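You operate a simulated robot arm through the tools that you are given. There is no shell and no other tool.

Carry out the task below with a simulated two-armed robot. There is one attempt and no reset: what you move stays moved.

TASK
Load the empty post: steel ring, brass ring, steel ring, brass ring.
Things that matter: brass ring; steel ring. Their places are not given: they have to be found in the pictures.

The check looks at the end state, three seconds after you hand in, the way a careful person would. Anything else that was tipped, shoved, dropped, spilled or broken makes it a failure.

THE ROBOT
Two 7-joint arms with fingered hands on one trunk that stands fixed in place. Base frame: the origin is at the foot of the trunk, x ahead of it, y to its left, z up; the work surface is at about z = 0.85. Lengths are in m, angles in rad, forces in N, time in s.
The left shoulder is at [0.03, 0.136, 1.205], the right one opposite. Each reaches about 1.253 m from its shoulder. Payload 5 kg a hand.
The tool frame of a hand sits at the grasp point between the pads (the TCP): z along the fingers, y along the line on which they close. The tips reach 0.042 m beyond it. The gripper opens to 0.208 m; its body begins 0.119 m behind the TCP. The gripper is a hand of 4 fingers: y runs from the thumb to the fingers, the wrist lies at [0, 0, -0.332] in the tool frame, and closing takes about 1.5 s.
Orientation is that of the tool frame in the base frame, as a unit quaternion [x, y, z, w]. With the fingers straight down and closing along the base's y, the tool's x points along the base's -x, its y along +y and its z along -z.

THE INTERFACE
- The arms move only by the tool send_rows. It takes "left_increments", "right_increments" or both (then of equal length, played together; a hand with none holds still); each is a list of rows, each a list of 6 numbers: the shift along the tool's x, y, z in m, then the turn, a rotation vector about the tool's x, y, z in rad. In form: [[dx, dy, dz, rx, ry, rz], ...]. A call has 1 to 20 rows; each row shifts and turns the commanded pose from where the row before left it, along the tool's axes as they then stand. "left_grip" and "right_grip" are, for a hand that has rows, the closure in counts, from 0 (fully open) to 255 (shut), set as the call begins (left out, the last holds). Rows are played at 5 a second. More than 0.05 m and 0.15 rad between two rows, or a gripper value outside its range, and nothing of the call is played. A pose out of reach is approached as far as the arm can. The call stops where the force on the tool passes 40 N (or 10 N more than at its start, if that is more) or the arm is blocked; 0.2 s more then pass. The fingers move at their own pace (about 0.072 m/s each) and stop on an object; they squeeze with about 24 N. The grip force told is the motor's: it shows also when the fingers shut on nothing. Time passes only in rows, and 0.2 s behind the last, so rows that do not move let the fingers close. It gives the time, the measured TCP pose, the force on the tool (base axes), the opening and the grip force at its end, in the units of the frame above (readings bear some noise), with the torque about the TCP (base axes, N m) and any sound that the robot's microphone picked up.
- Cameras (640 x 400 px; columns grow to the right, rows downward): "scene" is now at [0.0358, 0.0495, 1.9365]; the picture's right is [0.53, -0.85, 0.00], its down [-0.66, -0.41, -0.63] and it looks along [0.54, 0.34, -0.77] (base axes); focal length 347 px, centre (320, 200). "left" rides on the left gripper at [-0.101, 0, -0.145] in its tool frame; the picture's right is [0.00, -1.00, 0.00], its down [0.82, 0.00, -0.57] and it looks along [0.57, 0.00, 0.82] (tool axes); focal length 261 px, centre (320, 200). "right" rides on the right gripper at [0.101, 0, -0.145] in its tool frame; the picture's right is [0.00, 1.00, 0.00], its down [-0.82, 0.00, -0.57] and it looks along [-0.57, 0.00, 0.82] (tool axes); focal length 261 px, centre (320, 200).
- get_image(camera): a new picture of that camera. The clock stands still meanwhile.
- move_column(by): moves the trunk up (or, below 0, down) by that many m; the arms and the scene camera ride with it, the base frame stays. It gives what a move gives, with no picture.
- finger_targets(finger1, finger2, finger3, thumb_bend, hand): sets how far each is bent, from 0 (flat) to 1 (curled in); at 0.3 the hand is open as for a grip, at 0.7 the pads meet at the TCP. One left out holds its place. A second passes; each finger stops where it meets its share of the squeeze, and holds until it gets a number again. A gripper value or a shape takes the hand back. It gives what a move gives, with no picture; readings hold the bend of each and the force on the fingers (four entries, about 0 where the hand has none), thumb and palm.
- preshape(shape, hand): the hand has 4 fingers and takes this shape, open, in about a second: jaw (thumb against the fingers, like two jaws); tri (thumb and two fingers); tip (a fingertip pinch); poke (one finger out to press); point (the index stretched); flat (the hand flat); cup (the hand cupped); fist (a fist). The gripper value then closes the fingers along that shape, each until it touches; the sizes above hold for jaw. It gives what a move gives, with no picture.
- head_to(pan, tilt): turns the head with the scene camera to pan (to the left, within 2.496 rad either way) and tilt (down, from -0.506 to 1.204), counted from straight ahead of the robot. It gives what a move gives.
- measure_at(camera, pixels): for up to 12 pixels [column, row] of the newest picture of that camera ("zoom" is the newest enlarged one), the place [x, y, z] in the base frame of the surface seen there, good to about 0.002 m, but the place of the scene camera against the robot may be out by one fixed shift of up to 0.018 m in any direction. The clock stands still meanwhile.
- inspect(camera, box): a new picture of the part [left, top, right, bottom] of that camera's present view, enlarged. The clock stands still meanwhile.
- hand_in(): hands the job in; it is judged then, once.

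Open the grippers and draw the arms clear of the work before you hand the job in, unless the task says otherwise.

The tools are called after ">>>" as name(argument=value, ...) on one line, values as JSON. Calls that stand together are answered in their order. send_rows: Moves the arms, as the interface text tells. Its arguments: {"type":"object","properties":{"left_increments":{"type":"array"},"left_grip":{"type":"number"},"right_increments":{"type":"array"},"right_grip":{"type":"number"}},"required":[]} The other tools are called the same way: move_column (by) moves the trunk up or down; preshape (shape, hand) gives the hand a shape; finger_targets (finger1, finger2, finger3, thumb_bend, hand) moves the fingers one by one; head_to (pan, tilt) turns the head that bears the scene camera; get_image (camera) takes a picture; measure_at (camera, pixels) gives the place of the surface under pixels of a picture; inspect (camera, box) takes an enlarged picture of a part of a camera's view; hand_in () hands the job in.

At the start:

```text
clock: 0.0
left_eef_pos: [0.5521, 0.5717, 1.1896]
left_tcp_rot: [0.0, 1.0, 0.0, -0.001]
left_ft_force: [-0.5, -1.2, -0.1]
left_ft_torque: [0.01, -0.02, 0.0]
left_gripper_width: 0.2079
left_gripper_force: 0.0
left_shape: jaw
left_bend: [0.3, 0.3, 0.3, 0.3]
left_finger forces: [0.1, 0.0, 0.0, 0.0, 0.0, 0.1]
right_eef_pos: [0.7527, 0.0064, 1.1246]
right_tcp_rot: [0.0, 1.0, 0.0, 0.0]
right_ft_force: [-0.4, 0.1, 0.0]
right_ft_torque: [-0.01, 0.01, 0.02]
right_gripper_width: 0.2077
right_gripper_force: 0.1
right_shape: jaw
right_bend: [0.3, 0.3, 0.3, 0.3]
right_finger forces: [0.0, 0.1, 0.0, 0.0, 0.0, 0.0]
trunk travel left (down, up): [-0.225, 0.265]
head pan, tilt (commanded): [0.56, 0.883]
```

scene: 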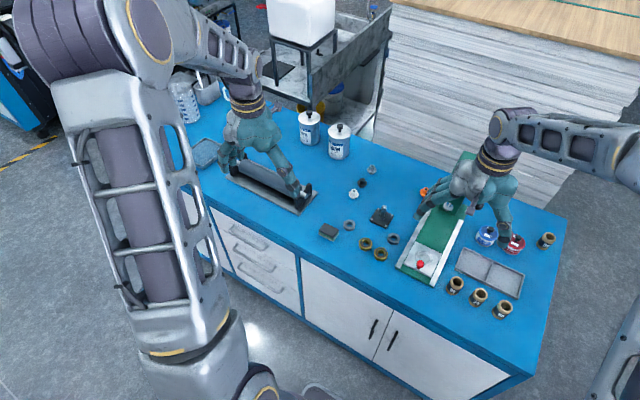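
right: 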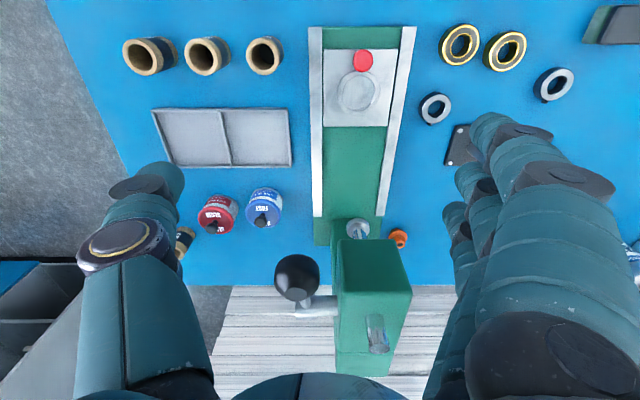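
left: 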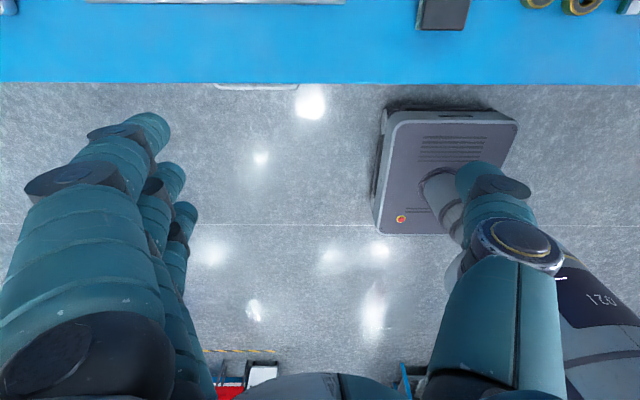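

The scene picture shows small rings near (350,225), (365,243), (380,253), (393,238) and a small block with a possible post near (380,215). I'll enlarge that area to identify rings and posts.

>>> inspect(camera="scene", box=[300, 150, 460, 290])

>>> inspect(camera="right", box=[380, 0, 640, 170])

```text
2.86 times, centred on (380, 220) of scene
```

zoom: 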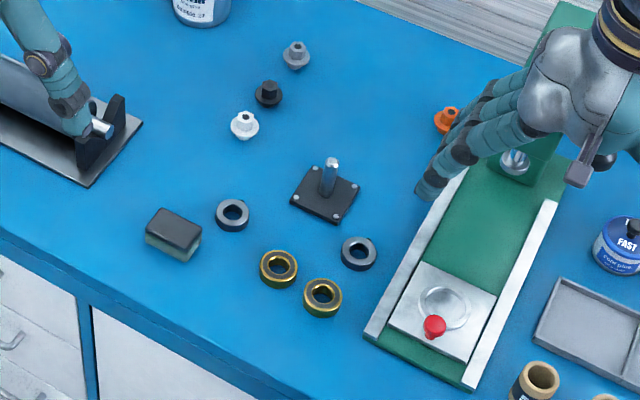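

```text
2.35 times, centred on (510, 85) of right
```

zoom: 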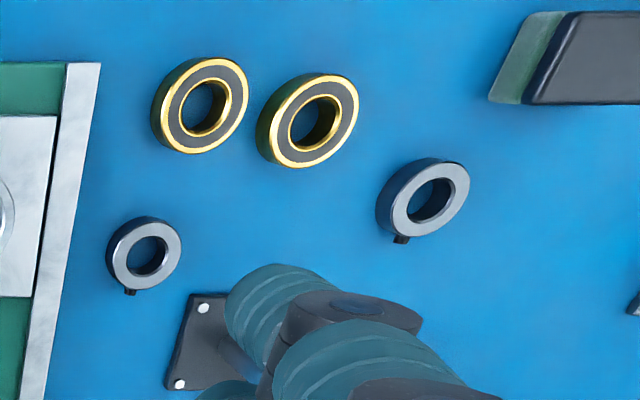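

The zoom shows the empty post (zoom ~ (330,175)), two steel rings (zoom (232,215), (358,253)) and two brass ones (zoom (278,268), (322,297)). I'll measure these with the right-hand camera and the scene camera.

>>> get_image(camera="right")

>>> inspect(camera="scene", box=[330, 190, 410, 270])

```text
taken
```

right: 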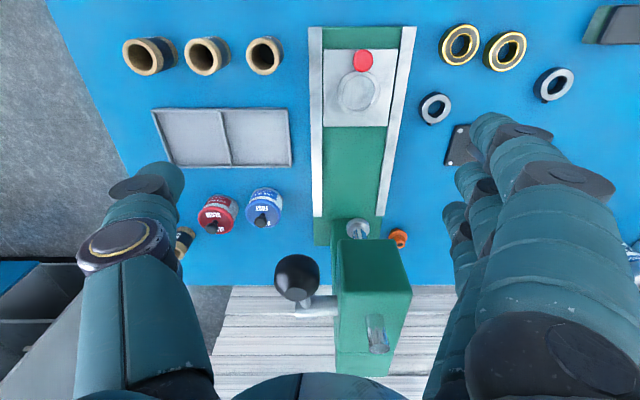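

```text
5.00 times, centred on (370, 230) of scene
```

zoom: 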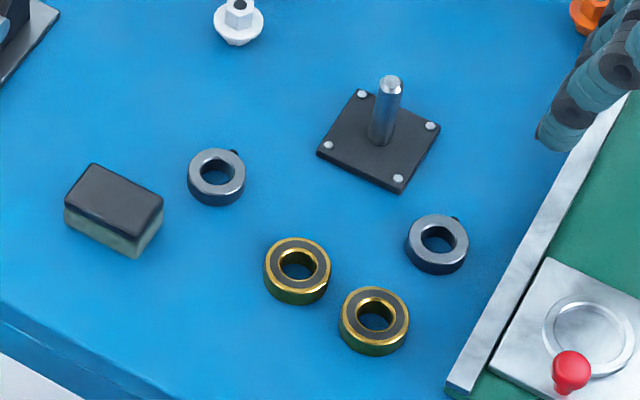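

The zoom now shows the parts at zoom pixels: post top (389,82), steel rings (216,178) and (437,244), brass rings (297,271), (374,320). I measure rims and post in the zoom, and the same rings in the right camera.

>>> measure_at(camera="zoom", pixels=[[389, 81], [195, 168], [237, 178], [216, 155], [420, 235], [459, 244], [275, 262], [321, 273], [352, 307], [398, 322], [362, 94], [398, 179]])

>>> measure_at(camera="right", pixels=[[444, 45], [474, 35], [459, 28], [488, 48], [521, 46], [507, 34], [539, 86], [570, 81], [422, 107], [446, 101], [435, 95], [451, 160]])

>>> measure_at(camera="zoom", pixels=[[328, 145], [430, 126], [378, 130], [384, 110], [340, 230], [216, 172], [438, 242], [298, 262], [375, 310], [370, 155], [388, 140], [400, 100]])

```text
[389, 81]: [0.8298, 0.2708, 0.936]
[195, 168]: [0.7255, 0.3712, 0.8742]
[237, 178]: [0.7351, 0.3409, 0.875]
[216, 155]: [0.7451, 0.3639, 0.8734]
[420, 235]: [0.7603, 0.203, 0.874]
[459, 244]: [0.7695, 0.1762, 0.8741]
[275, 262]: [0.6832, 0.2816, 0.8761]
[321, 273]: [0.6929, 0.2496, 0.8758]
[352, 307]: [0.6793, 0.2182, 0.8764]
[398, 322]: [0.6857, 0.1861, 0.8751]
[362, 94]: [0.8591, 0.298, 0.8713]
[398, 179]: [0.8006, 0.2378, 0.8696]
```

```text
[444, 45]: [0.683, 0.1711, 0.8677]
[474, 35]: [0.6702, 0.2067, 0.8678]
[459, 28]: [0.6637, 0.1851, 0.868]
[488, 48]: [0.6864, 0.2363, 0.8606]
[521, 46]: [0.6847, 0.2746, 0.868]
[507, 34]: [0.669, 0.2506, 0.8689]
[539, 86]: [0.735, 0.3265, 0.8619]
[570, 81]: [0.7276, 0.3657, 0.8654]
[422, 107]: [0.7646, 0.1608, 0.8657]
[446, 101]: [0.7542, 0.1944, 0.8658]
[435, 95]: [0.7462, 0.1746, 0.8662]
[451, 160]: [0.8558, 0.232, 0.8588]
```

```text
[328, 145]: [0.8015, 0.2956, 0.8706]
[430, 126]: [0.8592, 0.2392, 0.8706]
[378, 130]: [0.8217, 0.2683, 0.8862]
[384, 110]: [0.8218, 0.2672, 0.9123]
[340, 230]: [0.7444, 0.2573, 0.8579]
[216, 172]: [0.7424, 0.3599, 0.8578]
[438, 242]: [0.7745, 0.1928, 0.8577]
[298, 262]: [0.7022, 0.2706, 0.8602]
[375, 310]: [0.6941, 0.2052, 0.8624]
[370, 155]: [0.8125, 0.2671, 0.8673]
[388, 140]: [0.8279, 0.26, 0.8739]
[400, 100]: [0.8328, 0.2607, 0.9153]
```

Right-camera measurements put the brass rings near (0.683,0.189) and (0.685,0.255), and the steel rings near (0.731,0.346) and (0.755,0.178). The post is near (0.82,0.26). I'll lift the right hand and draw it clear to the right so the left hand can work.

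>>> send_rows(right_increments=[[0, 0, -0.04, 0, 0, 0], [0, 0, -0.04, 0, 0, 0], [0, 0, -0.04, 0, 0, 0], [0.02, -0.04, 0, 0, 0, 0], [0.03, -0.04, 0, 0, 0, 0], [0.03, -0.04, 0, 0, 0, 0], [0.03, -0.04, 0, 0, 0, 0], [0.03, -0.04, 0, 0, 0, 0], [0, -0.04, 0, 0, 0, 0], [0, 0, 0, 0, 0, 0]])

>>> preshape(shape="tip", hand="left")

>>> get_image(camera="left")

>>> get_image(camera="scene")

```text
clock: 2.2
left_eef_pos: [0.5527, 0.5732, 1.1876]
left_tcp_rot: [0.001, 1.0, 0.0, 0.0]
left_ft_force: [-1.0, 0.6, 0.1]
left_ft_torque: [-0.11, -0.03, -0.01]
left_gripper_width: 0.2079
left_gripper_force: 0.0
left_shape: jaw
left_bend: [0.3, 0.3, 0.3, 0.3]
left_finger forces: [0.1, 0.0, 0.0, 0.0, 0.1, 0.0]
right_eef_pos: [0.6145, -0.233, 1.2431]
right_tcp_rot: [0.0, 1.0, -0.002, 0.0]
right_ft_force: [0.1, 1.2, 0.0]
right_ft_torque: [-0.13, -0.02, 0.03]
right_gripper_width: 0.208
right_gripper_force: 0.0
right_shape: jaw
right_bend: [0.3, 0.3, 0.3, 0.3]
right_finger forces: [0.0, 0.1, 0.1, 0.1, 0.0, 0.0]
trunk travel left (down, up): [-0.225, 0.265]
head pan, tilt (commanded): [0.56, 0.883]
```

```text
clock: 3.1
left_eef_pos: [0.5522, 0.5726, 1.1894]
left_tcp_rot: [0.001, 1.0, -0.001, -0.001]
left_ft_force: [-0.9, 0.6, 0.4]
left_ft_torque: [-0.04, -0.02, 0.0]
left_gripper_width: 0.2079
left_gripper_force: 0.1
left_shape: tip
left_bend: [0.06, 0.3, 0.06, 0.3]
left_finger forces: [0.0, 0.1, 0.1, 0.0, 0.0, 0.0]
right_eef_pos: [0.6141, -0.2337, 1.2414]
right_tcp_rot: [0.0, 1.0, 0.001, 0.0]
right_ft_force: [0.2, 0.1, -0.7]
right_ft_torque: [-0.06, 0.04, 0.01]
right_gripper_width: 0.2078
right_gripper_force: 0.1
right_shape: jaw
right_bend: [0.3, 0.3, 0.3, 0.3]
right_finger forces: [0.1, 0.1, 0.0, 0.0, 0.1, 0.1]
trunk travel left (down, up): [-0.225, 0.265]
head pan, tilt (commanded): [0.56, 0.883]
```

```text
taken
```

left: 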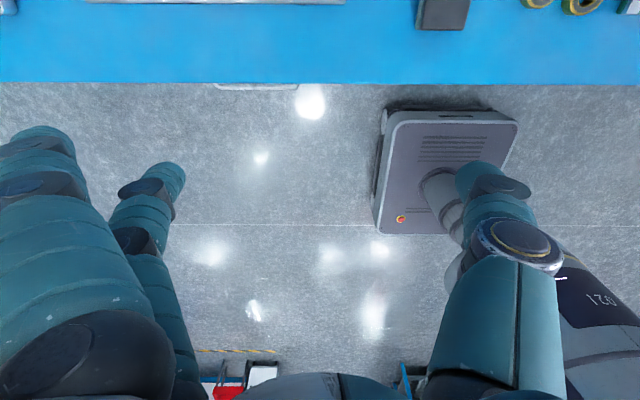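

```text
taken
```

scene: 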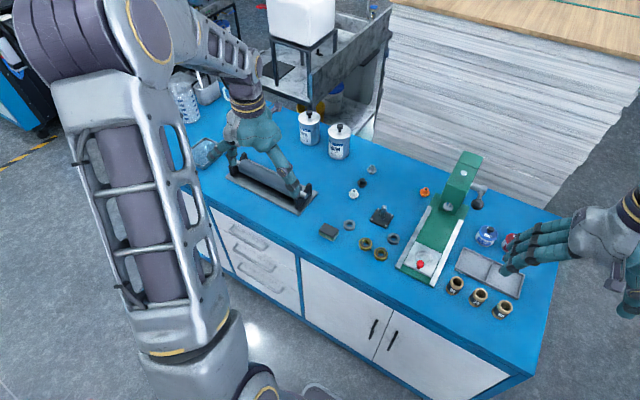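

The tip shape straightens fingers 1 and 3 (seen at left (40,135) and behind), with finger 2 (tip ~ (165,175)) and thumb (tip ~ (480,175)) remaining. I'll measure where these tips are, then close in free air to learn where the pinch meets.

>>> measure_at(camera="left", pixels=[[40, 132], [165, 170], [170, 185], [480, 172], [490, 185], [30, 150], [150, 190], [500, 210], [515, 235], [60, 150]])

>>> send_rows(left_increments=[[0, 0, 0, 0, 0, 0], [0, 0, 0, 0, 0, 0], [0, 0, 0, 0, 0, 0], [0, 0, 0, 0, 0, 0], [0, 0, 0, 0, 0, 0], [0, 0, 0, 0, 0, 0], [0, 0, 0, 0, 0, 0], [0, 0, 0, 0, 0, 0]], left_grip=255)

>>> get_image(camera="left")

```text
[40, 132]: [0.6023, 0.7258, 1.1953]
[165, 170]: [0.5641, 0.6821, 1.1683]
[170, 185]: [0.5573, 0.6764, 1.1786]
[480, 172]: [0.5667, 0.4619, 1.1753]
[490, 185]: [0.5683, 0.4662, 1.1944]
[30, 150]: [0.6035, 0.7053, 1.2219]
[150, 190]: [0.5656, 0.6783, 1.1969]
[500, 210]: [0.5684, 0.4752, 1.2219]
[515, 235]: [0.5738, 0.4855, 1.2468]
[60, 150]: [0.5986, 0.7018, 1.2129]
```

```text
clock: 4.9
left_eef_pos: [0.5529, 0.5721, 1.1892]
left_tcp_rot: [0.0, 1.0, 0.0, 0.0]
left_ft_force: [-0.2, 0.1, 0.0]
left_ft_torque: [-0.01, -0.04, 0.01]
left_gripper_width: 0.0001
left_gripper_force: 20.1
left_shape: tip
left_bend: [0.13, 0.7, 0.13, 0.7]
left_finger forces: [0.0, 0.0, 0.0, 0.0, 0.0, 0.0]
right_eef_pos: [0.6152, -0.2345, 1.2422]
right_tcp_rot: [0.0, 1.0, 0.0, 0.0]
right_ft_force: [0.0, 0.4, 0.1]
right_ft_torque: [-0.01, 0.03, 0.0]
right_gripper_width: 0.2082
right_gripper_force: 0.0
right_shape: jaw
right_bend: [0.3, 0.3, 0.3, 0.3]
right_finger forces: [0.0, 0.0, 0.1, 0.0, 0.0, 0.0]
trunk travel left (down, up): [-0.225, 0.265]
head pan, tilt (commanded): [0.56, 0.883]
```

```text
taken
```

left: 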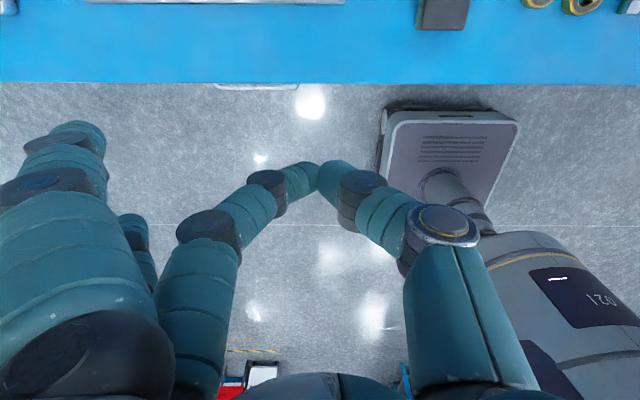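

The pinch closes at about (320,178). I'll measure the surfaces of the closed tips and zoom for shape.

>>> inspect(camera="left", box=[230, 130, 430, 250])

>>> measure_at(camera="left", pixels=[[305, 165], [318, 170], [335, 165], [300, 180], [330, 185], [345, 205], [290, 195], [270, 180], [365, 180], [400, 220], [220, 220], [80, 130]])

```text
3.20 times, centred on (330, 190) of left
```

zoom: 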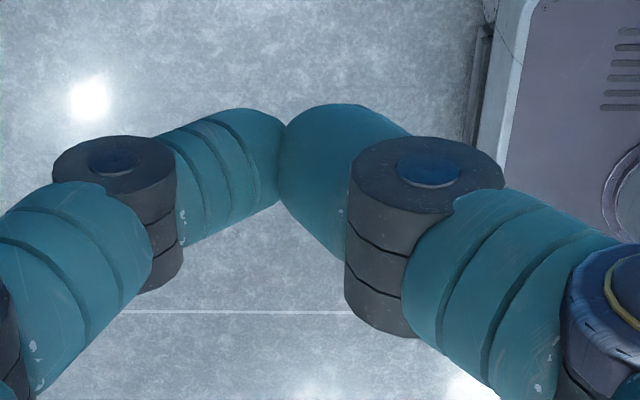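

```text
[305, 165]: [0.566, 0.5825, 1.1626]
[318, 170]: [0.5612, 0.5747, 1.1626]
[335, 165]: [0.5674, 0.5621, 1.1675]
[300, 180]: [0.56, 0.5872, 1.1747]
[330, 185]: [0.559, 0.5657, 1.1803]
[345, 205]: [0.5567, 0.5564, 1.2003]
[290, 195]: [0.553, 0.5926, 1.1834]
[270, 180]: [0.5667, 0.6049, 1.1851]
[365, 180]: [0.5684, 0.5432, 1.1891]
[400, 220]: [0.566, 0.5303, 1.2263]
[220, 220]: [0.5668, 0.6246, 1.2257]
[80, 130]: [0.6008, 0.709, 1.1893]
```

Pinch tips end about 0.04 below the TCP, on the TCP line; the spare fingers stay at about y+0.14, near TCP height. Before moving in I measure neighbouring objects in the scene view: tray end near (300,200), block (328,232), knobs, table.

>>> inspect(camera="scene", box=[220, 130, 420, 280])

>>> measure_at(camera="scene", pixels=[[300, 212], [318, 190], [308, 190], [294, 208], [328, 230], [320, 225], [336, 228], [353, 193], [363, 182], [372, 169], [338, 250], [340, 205]])

```text
2.67 times, centred on (320, 205) of scene
```

zoom: 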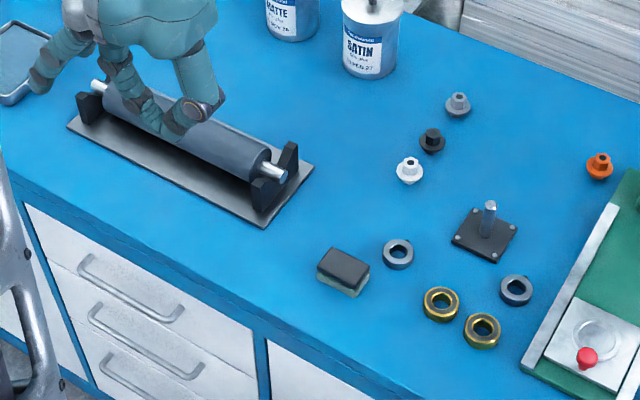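

```text
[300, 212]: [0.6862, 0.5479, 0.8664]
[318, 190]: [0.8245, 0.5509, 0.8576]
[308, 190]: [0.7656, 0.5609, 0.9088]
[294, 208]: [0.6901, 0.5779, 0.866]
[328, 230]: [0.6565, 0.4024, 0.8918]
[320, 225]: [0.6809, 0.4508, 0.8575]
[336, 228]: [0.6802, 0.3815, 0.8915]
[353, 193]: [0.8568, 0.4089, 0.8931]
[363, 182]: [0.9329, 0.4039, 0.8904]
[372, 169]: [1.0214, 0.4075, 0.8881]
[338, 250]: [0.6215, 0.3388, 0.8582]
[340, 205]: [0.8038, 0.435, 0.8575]
```

The scene reads about +8 mm high (table 0.858), and the nearest obstacles to the work are the block at (0.66,0.40), the white knob at (0.857,0.41) and the tray at y>0.54. I'll open the pinch partly and move the left hand to hover over steel ring 1 near (0.731,0.346).

>>> send_rows(left_increments=[[-0.03, -0.038, 0, 0, 0, 0], [-0.03, -0.038, 0, 0, 0, 0], [-0.03, -0.038, 0, 0, 0, 0], [-0.03, -0.038, 0, 0, 0, 0], [-0.03, -0.038, 0.02, 0, 0, 0], [-0.028, -0.036, 0.03, 0, 0, 0], [0, 0, 0.03, 0, 0, 0], [0, 0, 0.03, 0, 0, 0], [0, 0, 0.03, 0, 0, 0], [0, 0, 0, 0, 0, 0], [0, 0, 0, 0, 0, 0]], left_grip=140)

>>> get_image(camera="left")

>>> get_image(camera="scene")

```text
refused: row 5 steps farther than a row can; nothing moved
```

```text
taken
```

left: 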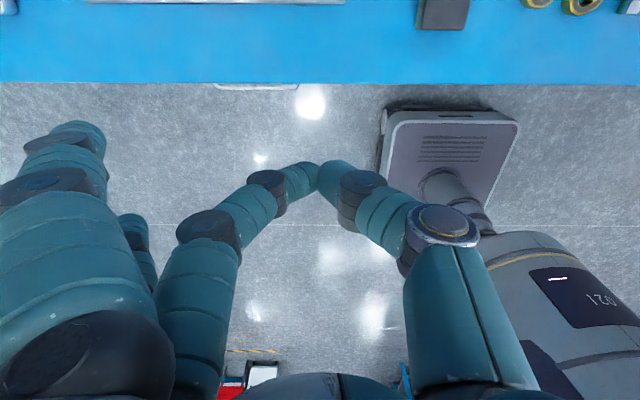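

```text
taken
```

scene: 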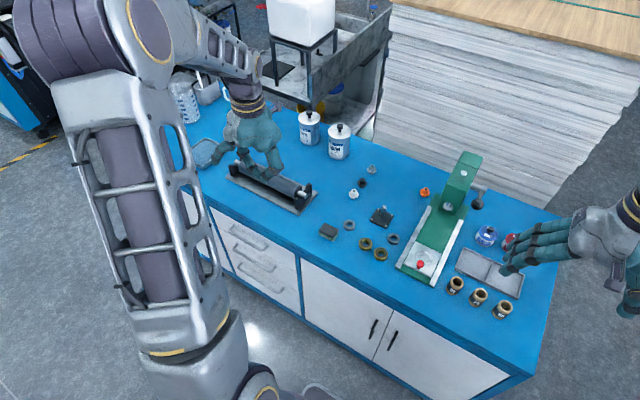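

The call was refused because row 5 stepped more than 0.05 m; nothing moved. I resend with horizontal and vertical steps separated.

>>> send_rows(left_increments=[[-0.025, -0.032, 0, 0, 0, 0], [-0.025, -0.032, 0, 0, 0, 0], [-0.025, -0.032, 0, 0, 0, 0], [-0.025, -0.032, 0, 0, 0, 0], [-0.025, -0.032, 0, 0, 0, 0], [-0.025, -0.032, 0, 0, 0, 0], [-0.028, -0.034, 0, 0, 0, 0], [0, 0, 0.03, 0, 0, 0], [0, 0, 0.03, 0, 0, 0], [0, 0, 0.03, 0, 0, 0], [0, 0, 0.03, 0, 0, 0], [0, 0, 0.02, 0, 0, 0], [0, 0, 0, 0, 0, 0], [0, 0, 0, 0, 0, 0]], left_grip=140)

>>> get_image(camera="left")

>>> get_image(camera="scene")

```text
clock: 7.9
left_eef_pos: [0.731, 0.3448, 1.0503]
left_tcp_rot: [0.0, 1.0, 0.001, -0.001]
left_ft_force: [0.0, 0.4, -0.3]
left_ft_torque: [0.01, 0.01, -0.01]
left_gripper_width: 0.0935
left_gripper_force: 0.1
left_shape: tip
left_bend: [0.05, 0.73, 0.05, 0.7]
left_finger forces: [0.1, 0.0, 0.0, 0.0, 0.0, 0.1]
right_eef_pos: [0.615, -0.235, 1.2422]
right_tcp_rot: [0.0, 1.0, 0.0, 0.0]
right_ft_force: [0.4, 0.1, -0.2]
right_ft_torque: [0.05, -0.03, -0.03]
right_gripper_width: 0.2077
right_gripper_force: 0.0
right_shape: jaw
right_bend: [0.3, 0.3, 0.3, 0.3]
right_finger forces: [0.1, 0.0, 0.0, 0.0, 0.1, 0.0]
trunk travel left (down, up): [-0.225, 0.265]
head pan, tilt (commanded): [0.56, 0.883]
```

```text
taken
```

left: 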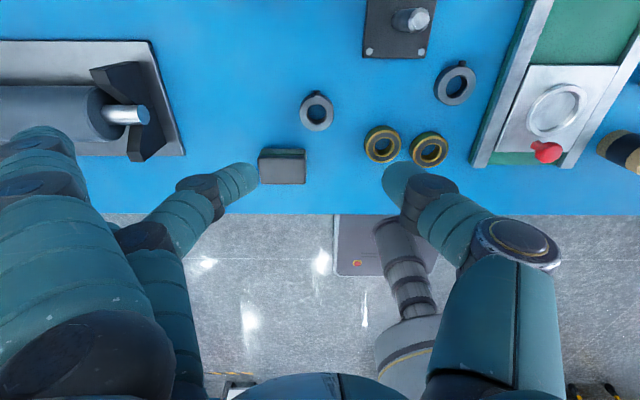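

```text
taken
```

scene: 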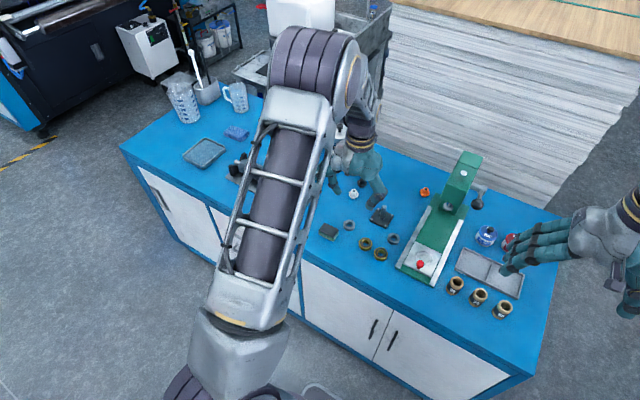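

The left camera now sees everything clearly: S1 (317,110), S2 (455,83), brass (382,144), (429,149), post top near (418,15). I zoom and measure precisely.

>>> inspect(camera="left", box=[280, 0, 500, 170])

```text
2.35 times, centred on (390, 85) of left
```

zoom: 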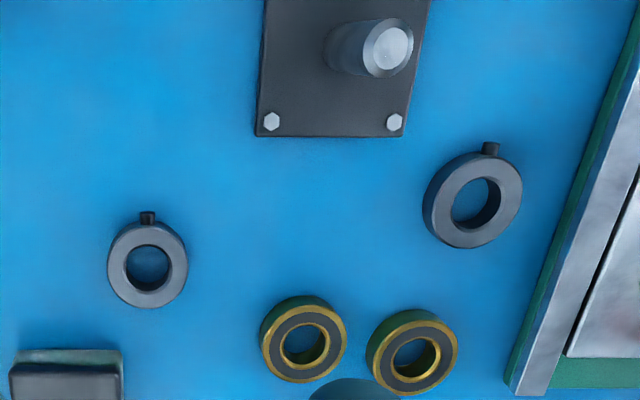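

I measure top-face edges of S1, the post top and S2/brass edges in this zoom.

>>> measure_at(camera="zoom", pixels=[[114, 265], [182, 265], [148, 226], [148, 303], [391, 46], [369, 50], [412, 46], [391, 22], [391, 72], [60, 200], [272, 122], [395, 122]])

>>> measure_at(camera="zoom", pixels=[[440, 200], [518, 195], [486, 158], [470, 242], [265, 340], [345, 335], [305, 304], [305, 380], [372, 360], [456, 350], [416, 318], [416, 390]])

```text
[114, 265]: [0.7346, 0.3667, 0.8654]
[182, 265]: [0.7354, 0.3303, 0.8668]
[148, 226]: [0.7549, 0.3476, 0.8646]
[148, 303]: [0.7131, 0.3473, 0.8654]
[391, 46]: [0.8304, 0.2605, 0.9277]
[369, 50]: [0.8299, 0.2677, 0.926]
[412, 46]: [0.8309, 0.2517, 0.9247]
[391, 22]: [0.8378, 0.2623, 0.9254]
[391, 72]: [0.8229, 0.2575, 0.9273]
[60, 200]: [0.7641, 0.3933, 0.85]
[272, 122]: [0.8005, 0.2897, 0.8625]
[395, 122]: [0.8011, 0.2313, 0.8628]
```

```text
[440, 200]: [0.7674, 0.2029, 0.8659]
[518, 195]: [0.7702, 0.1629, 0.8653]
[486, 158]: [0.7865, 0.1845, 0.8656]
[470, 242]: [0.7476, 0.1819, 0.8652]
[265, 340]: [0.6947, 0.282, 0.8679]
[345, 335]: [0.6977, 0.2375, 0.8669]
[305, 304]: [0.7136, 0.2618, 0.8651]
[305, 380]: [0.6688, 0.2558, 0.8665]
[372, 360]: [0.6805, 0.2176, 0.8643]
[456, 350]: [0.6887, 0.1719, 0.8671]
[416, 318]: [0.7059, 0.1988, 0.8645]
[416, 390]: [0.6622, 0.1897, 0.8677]
```

Table is at 0.850, S1's centre is (0.734,0.348) with 0.042 outer diameter and top at 0.8655; the post top is (0.830,0.260,0.927), 0.016 diameter. I'll shift onto S1 and lower to TCP z ≈ 0.955, then check the tips.

>>> send_rows(left_increments=[[-0.003, 0.0035, 0.03, 0, 0, 0], [0, 0, 0.035, 0, 0, 0], [0, 0, 0.03, 0, 0, 0], [0, 0, 0, 0, 0, 0]])

>>> get_image(camera="left")

```text
clock: 8.9
left_eef_pos: [0.7309, 0.3489, 0.9527]
left_tcp_rot: [-0.001, 1.0, 0.0, 0.0]
left_ft_force: [-0.1, -0.3, -0.3]
left_ft_torque: [0.06, -0.05, -0.02]
left_gripper_width: 0.0936
left_gripper_force: 0.1
left_shape: tip
left_bend: [0.05, 0.73, 0.05, 0.7]
left_finger forces: [0.0, 0.0, 0.0, 0.0, 0.1, 0.0]
right_eef_pos: [0.6135, -0.2341, 1.2427]
right_tcp_rot: [0.0, 1.0, 0.0, 0.001]
right_ft_force: [-0.3, -0.3, -0.3]
right_ft_torque: [0.0, -0.03, -0.01]
right_gripper_width: 0.208
right_gripper_force: 0.0
right_shape: jaw
right_bend: [0.3, 0.3, 0.3, 0.3]
right_finger forces: [0.1, 0.1, 0.0, 0.0, 0.1, 0.0]
trunk travel left (down, up): [-0.225, 0.265]
head pan, tilt (commanded): [0.56, 0.883]
```

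```text
taken
```

left: 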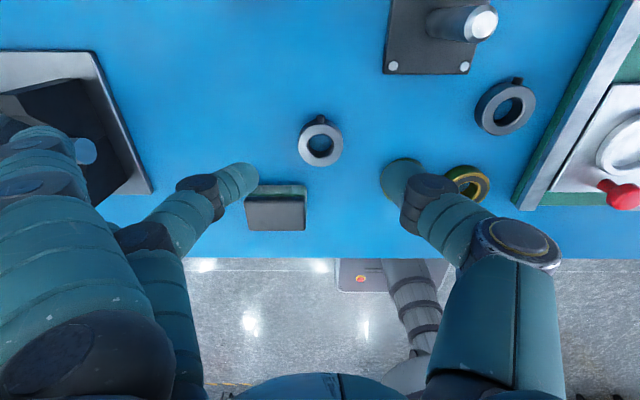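

The ring sits at (320,145), fingers at (240,180) and (400,180). I measure ring edges and tip surfaces again from this closer view.

>>> inspect(camera="left", box=[220, 90, 420, 220])

```text
3.08 times, centred on (320, 155) of left
```

zoom: 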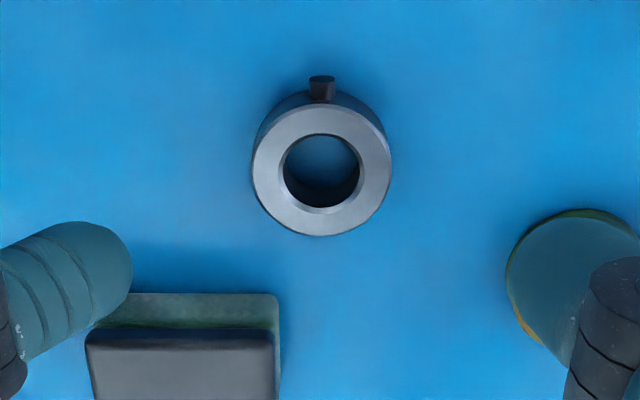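

>>> measure_at(camera="zoom", pixels=[[257, 172], [387, 172], [322, 110], [322, 231], [284, 172], [362, 172], [128, 265], [110, 235], [512, 270], [545, 230], [270, 300], [100, 345]])

```text
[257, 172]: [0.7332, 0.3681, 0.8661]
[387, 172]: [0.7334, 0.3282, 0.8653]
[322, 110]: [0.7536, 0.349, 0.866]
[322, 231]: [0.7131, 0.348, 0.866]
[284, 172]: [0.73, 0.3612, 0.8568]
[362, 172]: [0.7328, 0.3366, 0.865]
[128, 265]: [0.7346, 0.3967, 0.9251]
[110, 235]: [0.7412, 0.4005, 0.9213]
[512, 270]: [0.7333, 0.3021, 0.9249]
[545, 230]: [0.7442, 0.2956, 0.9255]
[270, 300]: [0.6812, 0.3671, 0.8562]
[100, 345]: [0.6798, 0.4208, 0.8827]
```

Ring centre (0.7333,0.3483) and the tips' midpoint (≈0.733,0.3494) agree within about 1 mm. I'll narrow the pinch to 0.06 and descend to TCP ≈ 0.897.

>>> send_rows(left_increments=[[0, -0.001, 0, 0, 0, 0], [0, 0, 0, 0, 0, 0], [0, 0, 0, 0, 0, 0], [0, 0, 0.02, 0, 0, 0], [0, 0, 0.02, 0, 0, 0], [0, 0, 0.01, 0, 0, 0], [0, 0, 0.007, 0, 0, 0], [0, 0, 0, 0, 0, 0]], left_grip=181)

>>> inspect(camera="left", box=[220, 110, 420, 240])

>>> get_image(camera="left")

```text
clock: 10.7
left_eef_pos: [0.7328, 0.3482, 0.897]
left_tcp_rot: [0.0, 1.0, 0.0, 0.001]
left_ft_force: [-0.2, 0.3, -0.6]
left_ft_torque: [0.0, -0.03, -0.01]
left_gripper_width: 0.0608
left_gripper_force: 0.1
left_shape: tip
left_bend: [0.05, 0.73, 0.05, 0.7]
left_finger forces: [0.1, 0.1, 0.0, 0.1, 0.0, 0.0]
right_eef_pos: [0.6158, -0.234, 1.2424]
right_tcp_rot: [0.0, 1.0, 0.0, 0.0]
right_ft_force: [0.5, 0.3, 1.2]
right_ft_torque: [-0.02, -0.04, 0.01]
right_gripper_width: 0.2078
right_gripper_force: 0.1
right_shape: jaw
right_bend: [0.3, 0.3, 0.3, 0.3]
right_finger forces: [0.0, 0.0, 0.0, 0.1, 0.0, 0.0]
trunk travel left (down, up): [-0.225, 0.265]
head pan, tilt (commanded): [0.56, 0.883]
```

```text
3.08 times, centred on (320, 175) of left
```

zoom: 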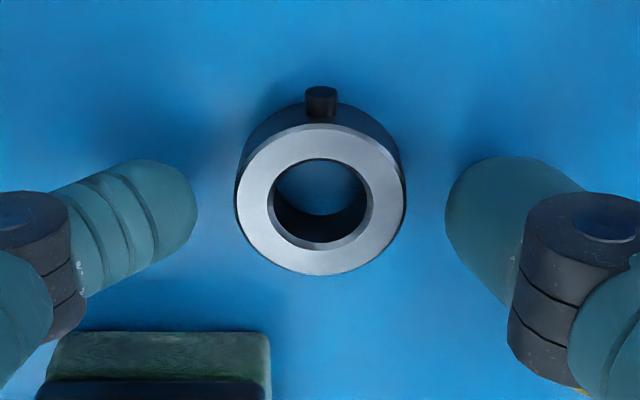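

```text
taken
```

left: 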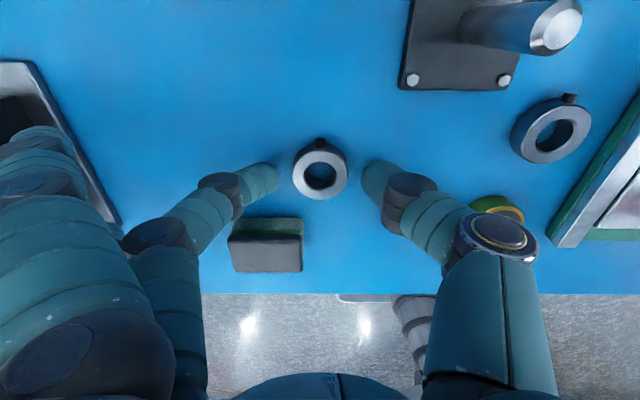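

Tips sit either side of the ring, no contact yet. I measure the tip end surfaces (zoom (193,215), (449,215), top (140,162)) for their heights before closing.

>>> inspect(camera="left", box=[220, 110, 420, 240])

>>> measure_at(camera="zoom", pixels=[[194, 215], [185, 235], [140, 164], [185, 180], [449, 215], [455, 235], [500, 160], [460, 180], [320, 150], [320, 270], [240, 205], [402, 205]])

```text
3.08 times, centred on (320, 175) of left
```

zoom: 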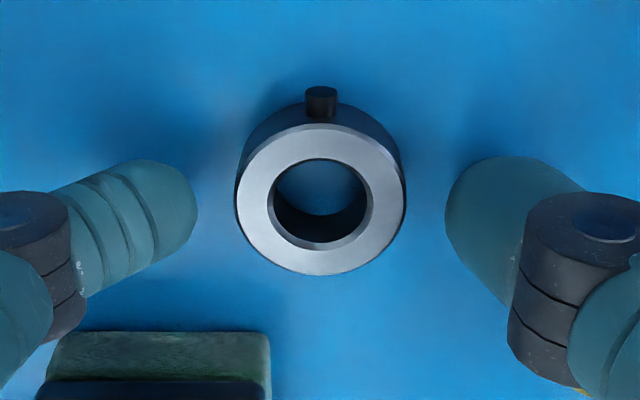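

```text
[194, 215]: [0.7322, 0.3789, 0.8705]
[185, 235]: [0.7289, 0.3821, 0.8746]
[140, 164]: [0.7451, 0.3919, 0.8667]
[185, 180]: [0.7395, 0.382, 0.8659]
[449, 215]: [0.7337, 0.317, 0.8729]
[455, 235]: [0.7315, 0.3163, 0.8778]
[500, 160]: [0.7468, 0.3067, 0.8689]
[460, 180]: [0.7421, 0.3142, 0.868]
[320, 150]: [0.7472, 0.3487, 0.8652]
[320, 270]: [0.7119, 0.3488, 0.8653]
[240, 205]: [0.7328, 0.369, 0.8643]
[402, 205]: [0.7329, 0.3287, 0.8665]
```

The tips' innermost points are still at z≈0.871, above the ring top (0.8655). I lower in small steps toward the table, watching the force.

>>> send_rows(left_increments=[[0, 0, 0.002, 0, 0, 0], [0, 0, 0.002, 0, 0, 0], [0, 0, 0.001, 0, 0, 0], [0, 0, 0.001, 0, 0, 0], [0, 0, 0, 0, 0, 0]])

>>> inspect(camera="left", box=[220, 110, 420, 240])

>>> measure_at(camera="zoom", pixels=[[194, 215], [185, 235], [140, 170], [185, 190], [449, 215], [455, 235], [500, 170], [460, 190]])

```text
clock: 11.9
left_eef_pos: [0.7343, 0.3445, 0.8938]
left_tcp_rot: [0.001, 1.0, 0.0, 0.002]
left_ft_force: [-1.3, -9.7, 23.3]
left_ft_torque: [-1.43, 0.16, -0.03]
left_gripper_width: 0.0459
left_gripper_force: 23.6
left_shape: tip
left_bend: [0.21, 0.74, 0.21, 0.7]
left_finger forces: [0.0, 16.5, 0.1, 0.0, 39.6, 0.0]
right_eef_pos: [0.6136, -0.236, 1.243]
right_tcp_rot: [0.0, 1.0, 0.0, 0.001]
right_ft_force: [-1.2, -0.4, -0.1]
right_ft_torque: [0.04, -0.03, 0.0]
right_gripper_width: 0.2077
right_gripper_force: 0.0
right_shape: jaw
right_bend: [0.3, 0.3, 0.3, 0.3]
right_finger forces: [0.0, 0.0, 0.1, 0.1, 0.0, 0.0]
trunk travel left (down, up): [-0.225, 0.265]
head pan, tilt (commanded): [0.56, 0.883]
```

```text
3.08 times, centred on (320, 175) of left
```

zoom: 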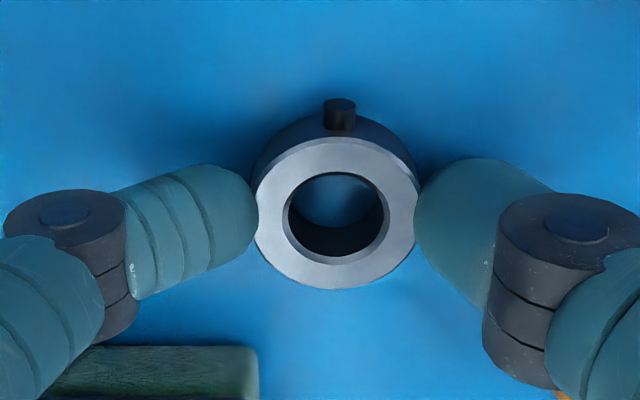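

```text
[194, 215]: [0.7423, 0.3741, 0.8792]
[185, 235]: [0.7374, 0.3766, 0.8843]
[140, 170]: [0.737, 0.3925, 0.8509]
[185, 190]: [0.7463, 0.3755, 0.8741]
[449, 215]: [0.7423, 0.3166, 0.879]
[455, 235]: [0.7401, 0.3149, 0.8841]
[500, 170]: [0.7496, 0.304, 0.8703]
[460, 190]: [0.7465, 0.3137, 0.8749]
```

The tool reads 23 N upward and the fingers have come in onto the ring (width 0.046, finger force 16/40 N), so the tips touched the table. I raise 2 mm, re-stating the grip at 181, to relieve this and re-check.

>>> send_rows(left_increments=[[0, 0, -0.002, 0, 0, 0], [0, 0, 0, 0, 0, 0], [0, 0, 0, 0, 0, 0]], left_grip=181)

>>> inspect(camera="left", box=[220, 110, 420, 240])

```text
clock: 12.7
left_eef_pos: [0.7323, 0.3473, 0.8927]
left_tcp_rot: [0.0, 1.0, 0.0, 0.0]
left_ft_force: [0.7, -2.0, 6.4]
left_ft_torque: [-0.43, -0.06, 0.06]
left_gripper_width: 0.0438
left_gripper_force: 23.7
left_shape: tip
left_bend: [0.28, 0.74, 0.28, 0.7]
left_finger forces: [0.1, 19.8, 0.1, 0.0, 26.5, 0.0]
right_eef_pos: [0.6146, -0.2339, 1.242]
right_tcp_rot: [0.0, 1.0, 0.0, 0.0]
right_ft_force: [0.5, -0.9, 0.2]
right_ft_torque: [-0.01, 0.01, -0.01]
right_gripper_width: 0.2078
right_gripper_force: 0.0
right_shape: jaw
right_bend: [0.3, 0.3, 0.3, 0.3]
right_finger forces: [0.1, 0.1, 0.0, 0.1, 0.0, 0.1]
trunk travel left (down, up): [-0.225, 0.265]
head pan, tilt (commanded): [0.56, 0.883]
```

```text
3.08 times, centred on (320, 175) of left
```

zoom: 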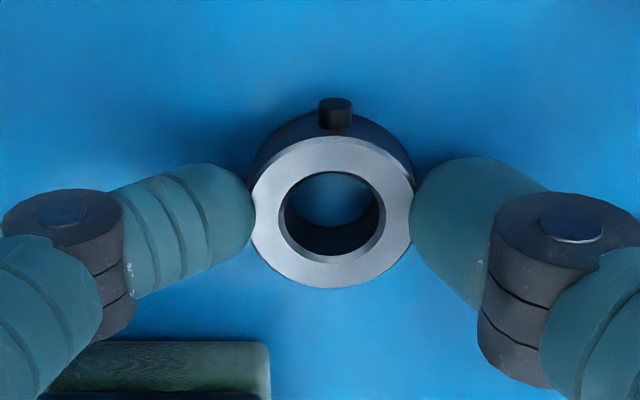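

The tips now hold the ring (width 0.0438 ≈ ring diameter, 20/26 N each side) and the vertical force has dropped to 6 N. I check the full left view, in particular the spare fingers, before lifting.

>>> get_image(camera="left")

>>> get_image(camera="scene")

```text
taken
```

left: 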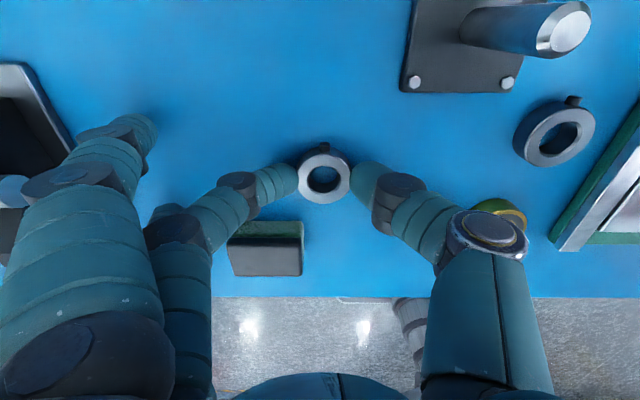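

```text
taken
```

scene: 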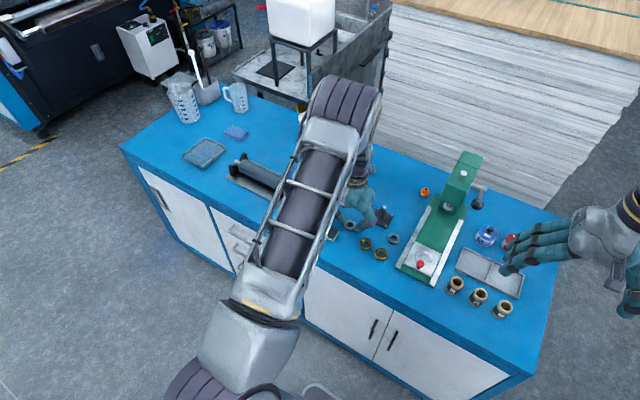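

No contact on the spare fingers and the ring is between the pads. I command full closure to secure the pinch and lift 4 cm.

>>> send_rows(left_increments=[[0, 0, 0, 0, 0, 0], [0, 0, 0, 0, 0, 0], [0, 0, -0.005, 0, 0, 0], [0, 0, -0.01, 0, 0, 0], [0, 0, -0.015, 0, 0, 0], [0, 0, -0.015, 0, 0, 0], [0, 0, 0, 0, 0, 0]], left_grip=255)

>>> get_image(camera="left")

>>> inspect(camera="left", box=[220, 110, 420, 240])

```text
clock: 14.3
left_eef_pos: [0.7348, 0.348, 0.9386]
left_tcp_rot: [0.001, 1.0, -0.001, -0.001]
left_ft_force: [0.4, 0.0, -1.7]
left_ft_torque: [-0.06, 0.01, -0.04]
left_gripper_width: 0.0429
left_gripper_force: 23.4
left_shape: tip
left_bend: [0.28, 0.74, 0.28, 0.7]
left_finger forces: [0.1, 20.4, 0.0, 0.1, 19.7, 0.0]
right_eef_pos: [0.6162, -0.2322, 1.2411]
right_tcp_rot: [-0.001, 1.0, 0.0, 0.0]
right_ft_force: [0.0, 1.8, 0.3]
right_ft_torque: [-0.03, 0.03, 0.03]
right_gripper_width: 0.2078
right_gripper_force: 0.0
right_shape: jaw
right_bend: [0.3, 0.3, 0.3, 0.3]
right_finger forces: [0.0, 0.1, 0.1, 0.0, 0.1, 0.1]
trunk travel left (down, up): [-0.225, 0.265]
head pan, tilt (commanded): [0.56, 0.883]
```

```text
taken
```

left: 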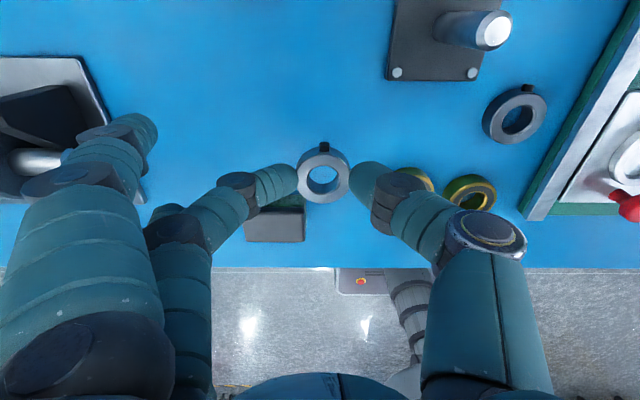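

```text
3.08 times, centred on (320, 175) of left
```

zoom: 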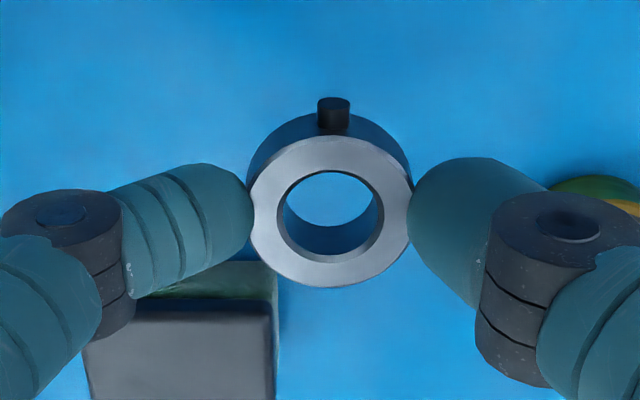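

The ring is lifted and looks level in the pinch. I measure its top face to get its centre and tilt relative to the hand.

>>> measure_at(camera="zoom", pixels=[[330, 150], [330, 275], [270, 195], [395, 195], [275, 240], [390, 240], [330, 135], [331, 284], [282, 205], [380, 205], [330, 170], [330, 260]])

>>> measure_at(camera="left", pixels=[[497, 29], [486, 33], [508, 28], [496, 18], [495, 44], [397, 72], [472, 73]])

```text
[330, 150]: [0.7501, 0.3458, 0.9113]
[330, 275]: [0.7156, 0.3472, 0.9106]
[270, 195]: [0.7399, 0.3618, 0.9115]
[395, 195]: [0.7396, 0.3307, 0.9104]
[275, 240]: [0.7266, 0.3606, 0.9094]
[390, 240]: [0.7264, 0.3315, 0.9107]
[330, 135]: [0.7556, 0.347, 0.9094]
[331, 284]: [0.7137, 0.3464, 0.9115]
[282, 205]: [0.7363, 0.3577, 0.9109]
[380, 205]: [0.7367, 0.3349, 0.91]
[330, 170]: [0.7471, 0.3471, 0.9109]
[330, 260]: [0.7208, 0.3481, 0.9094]
```

```text
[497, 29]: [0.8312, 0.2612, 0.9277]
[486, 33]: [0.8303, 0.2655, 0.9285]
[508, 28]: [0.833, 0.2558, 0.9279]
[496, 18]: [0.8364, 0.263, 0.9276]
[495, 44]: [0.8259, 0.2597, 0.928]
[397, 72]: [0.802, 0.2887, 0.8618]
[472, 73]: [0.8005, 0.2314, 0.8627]
```

The held ring is level (top z 0.9105, i.e. 28 mm below the TCP) with centre (0.7347,0.3463), and the post top reads (0.8312,0.2607,0.928) from the same pose. I raise 6 cm, translate by (+0.0965,−0.0856), then yaw about 40° so the spare fingers stay clear of the white knob.

>>> send_rows(left_increments=[[0, 0, -0.03, 0, 0, 0], [0, 0, -0.03, 0, 0, 0], [-0.0322, -0.0285, 0, 0, 0, 0], [-0.0322, -0.0285, 0, 0, 0, 0], [-0.0321, -0.0286, 0, 0, 0, 0], [0, 0, 0, 0, 0, -0.14], [0, 0, 0, 0, 0, -0.14], [0, 0, 0, 0, 0, -0.14], [0, 0, 0, 0, 0, -0.14], [0, 0, 0, 0, 0, -0.14], [0, 0, 0, 0, 0, 0], [0, 0, 0, 0, 0, 0]])

>>> get_image(camera="left")

>>> inspect(camera="left", box=[240, 120, 400, 230])

>>> get_image(camera="scene")

```text
clock: 16.9
left_eef_pos: [0.829, 0.2626, 0.9986]
left_tcp_rot: [-0.342, 0.94, 0.0, 0.001]
left_ft_force: [0.6, 0.0, -1.9]
left_ft_torque: [0.02, 0.01, 0.02]
left_gripper_width: 0.0428
left_gripper_force: 23.9
left_shape: tip
left_bend: [0.28, 0.74, 0.28, 0.7]
left_finger forces: [0.1, 20.2, 0.0, 0.0, 19.5, 0.1]
right_eef_pos: [0.6148, -0.2351, 1.2419]
right_tcp_rot: [-0.001, 1.0, 0.0, -0.001]
right_ft_force: [0.0, -0.6, -0.5]
right_ft_torque: [0.01, 0.0, -0.01]
right_gripper_width: 0.208
right_gripper_force: 0.1
right_shape: jaw
right_bend: [0.3, 0.3, 0.3, 0.3]
right_finger forces: [0.0, 0.0, 0.1, 0.1, 0.0, 0.0]
trunk travel left (down, up): [-0.225, 0.265]
head pan, tilt (commanded): [0.56, 0.883]
```

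```text
taken
```

left: 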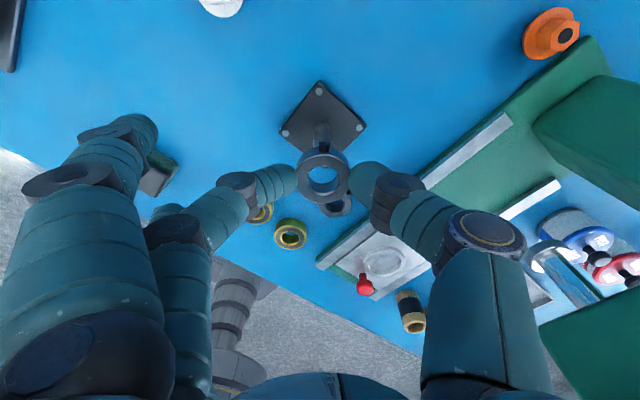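

```text
3.64 times, centred on (320, 175) of left
```

zoom: 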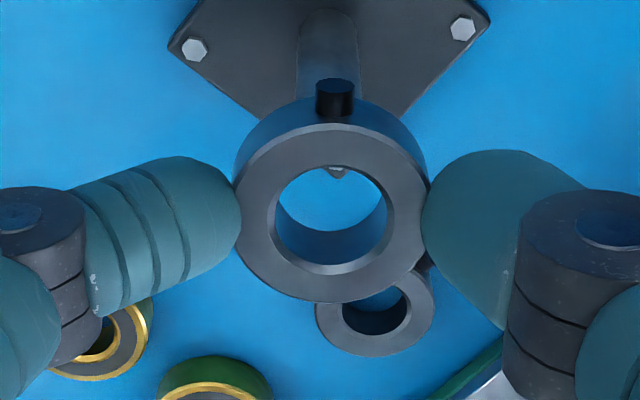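

```text
taken
```

scene: 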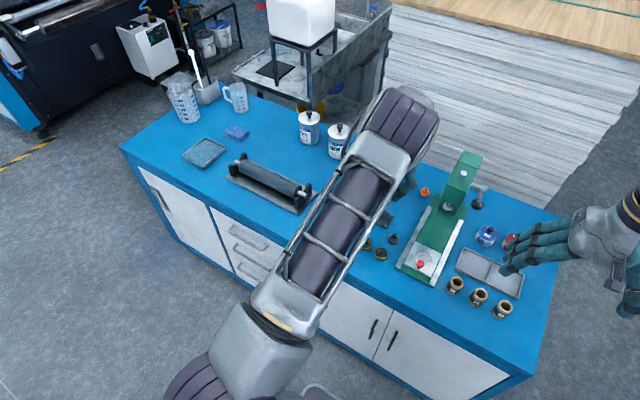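

The ring hovers above the post; the post top is hidden behind the ring's far rim. I measure the ring's face at symmetric points to compute its centre vs the post at (0.8312,0.2607).

>>> measure_at(camera="zoom", pixels=[[258, 215], [408, 215], [333, 145], [333, 285], [285, 160], [380, 160], [285, 270], [380, 270], [195, 47], [464, 28], [336, 172], [330, 40]])

>>> measure_at(camera="left", pixels=[[319, 89], [286, 132], [360, 127], [320, 105], [150, 130], [110, 145], [85, 185], [215, 5], [235, 10], [140, 120]])

```text
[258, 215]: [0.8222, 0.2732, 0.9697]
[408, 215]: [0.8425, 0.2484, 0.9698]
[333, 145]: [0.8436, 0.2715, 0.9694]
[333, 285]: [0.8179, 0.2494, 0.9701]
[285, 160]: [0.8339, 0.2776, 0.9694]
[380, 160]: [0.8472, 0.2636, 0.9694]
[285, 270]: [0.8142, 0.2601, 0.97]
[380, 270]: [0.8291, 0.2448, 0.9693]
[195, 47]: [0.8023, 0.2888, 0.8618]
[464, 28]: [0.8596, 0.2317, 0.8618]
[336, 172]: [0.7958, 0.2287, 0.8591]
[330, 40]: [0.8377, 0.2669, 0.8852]
```

```text
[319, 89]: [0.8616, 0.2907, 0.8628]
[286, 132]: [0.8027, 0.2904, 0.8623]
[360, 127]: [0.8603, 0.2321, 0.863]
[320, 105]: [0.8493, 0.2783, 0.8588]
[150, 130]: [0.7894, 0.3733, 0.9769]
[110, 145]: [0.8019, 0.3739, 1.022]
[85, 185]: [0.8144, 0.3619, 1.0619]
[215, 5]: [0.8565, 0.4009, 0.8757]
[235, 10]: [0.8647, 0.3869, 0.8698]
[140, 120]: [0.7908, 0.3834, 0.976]
```

Ring centre ≈ (0.8314,0.2611) and the plate/post centre ≈ (0.8314,0.2610) — aligned within about 1 mm. I lower 3.5 cm so the post enters the bore, watching force.

>>> send_rows(left_increments=[[0, 0, 0.01, 0, 0, 0], [0, 0, 0.01, 0, 0, 0], [0, 0, 0.005, 0, 0, 0], [0, 0, 0.005, 0, 0, 0], [0, 0, 0.005, 0, 0, 0], [0, 0, 0, 0, 0, 0]])

>>> inspect(camera="left", box=[240, 120, 400, 230])

```text
clock: 18.3
left_eef_pos: [0.8299, 0.2627, 0.9636]
left_tcp_rot: [-0.343, 0.939, 0.0, 0.0]
left_ft_force: [-0.7, 0.0, -1.6]
left_ft_torque: [0.04, -0.02, 0.02]
left_gripper_width: 0.0428
left_gripper_force: 24.0
left_shape: tip
left_bend: [0.28, 0.74, 0.28, 0.7]
left_finger forces: [0.1, 20.1, 0.0, 0.0, 19.5, 0.0]
right_eef_pos: [0.6154, -0.2334, 1.2419]
right_tcp_rot: [0.0, 1.0, -0.001, 0.0]
right_ft_force: [-0.2, 0.3, -0.4]
right_ft_torque: [0.02, 0.0, 0.0]
right_gripper_width: 0.208
right_gripper_force: 0.0
right_shape: jaw
right_bend: [0.3, 0.3, 0.3, 0.3]
right_finger forces: [0.0, 0.1, 0.1, 0.0, 0.1, 0.0]
trunk travel left (down, up): [-0.225, 0.265]
head pan, tilt (commanded): [0.56, 0.883]
```

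```text
3.64 times, centred on (320, 175) of left
```

zoom: 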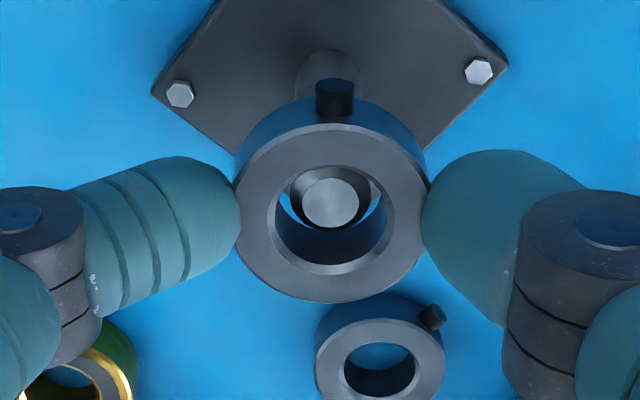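

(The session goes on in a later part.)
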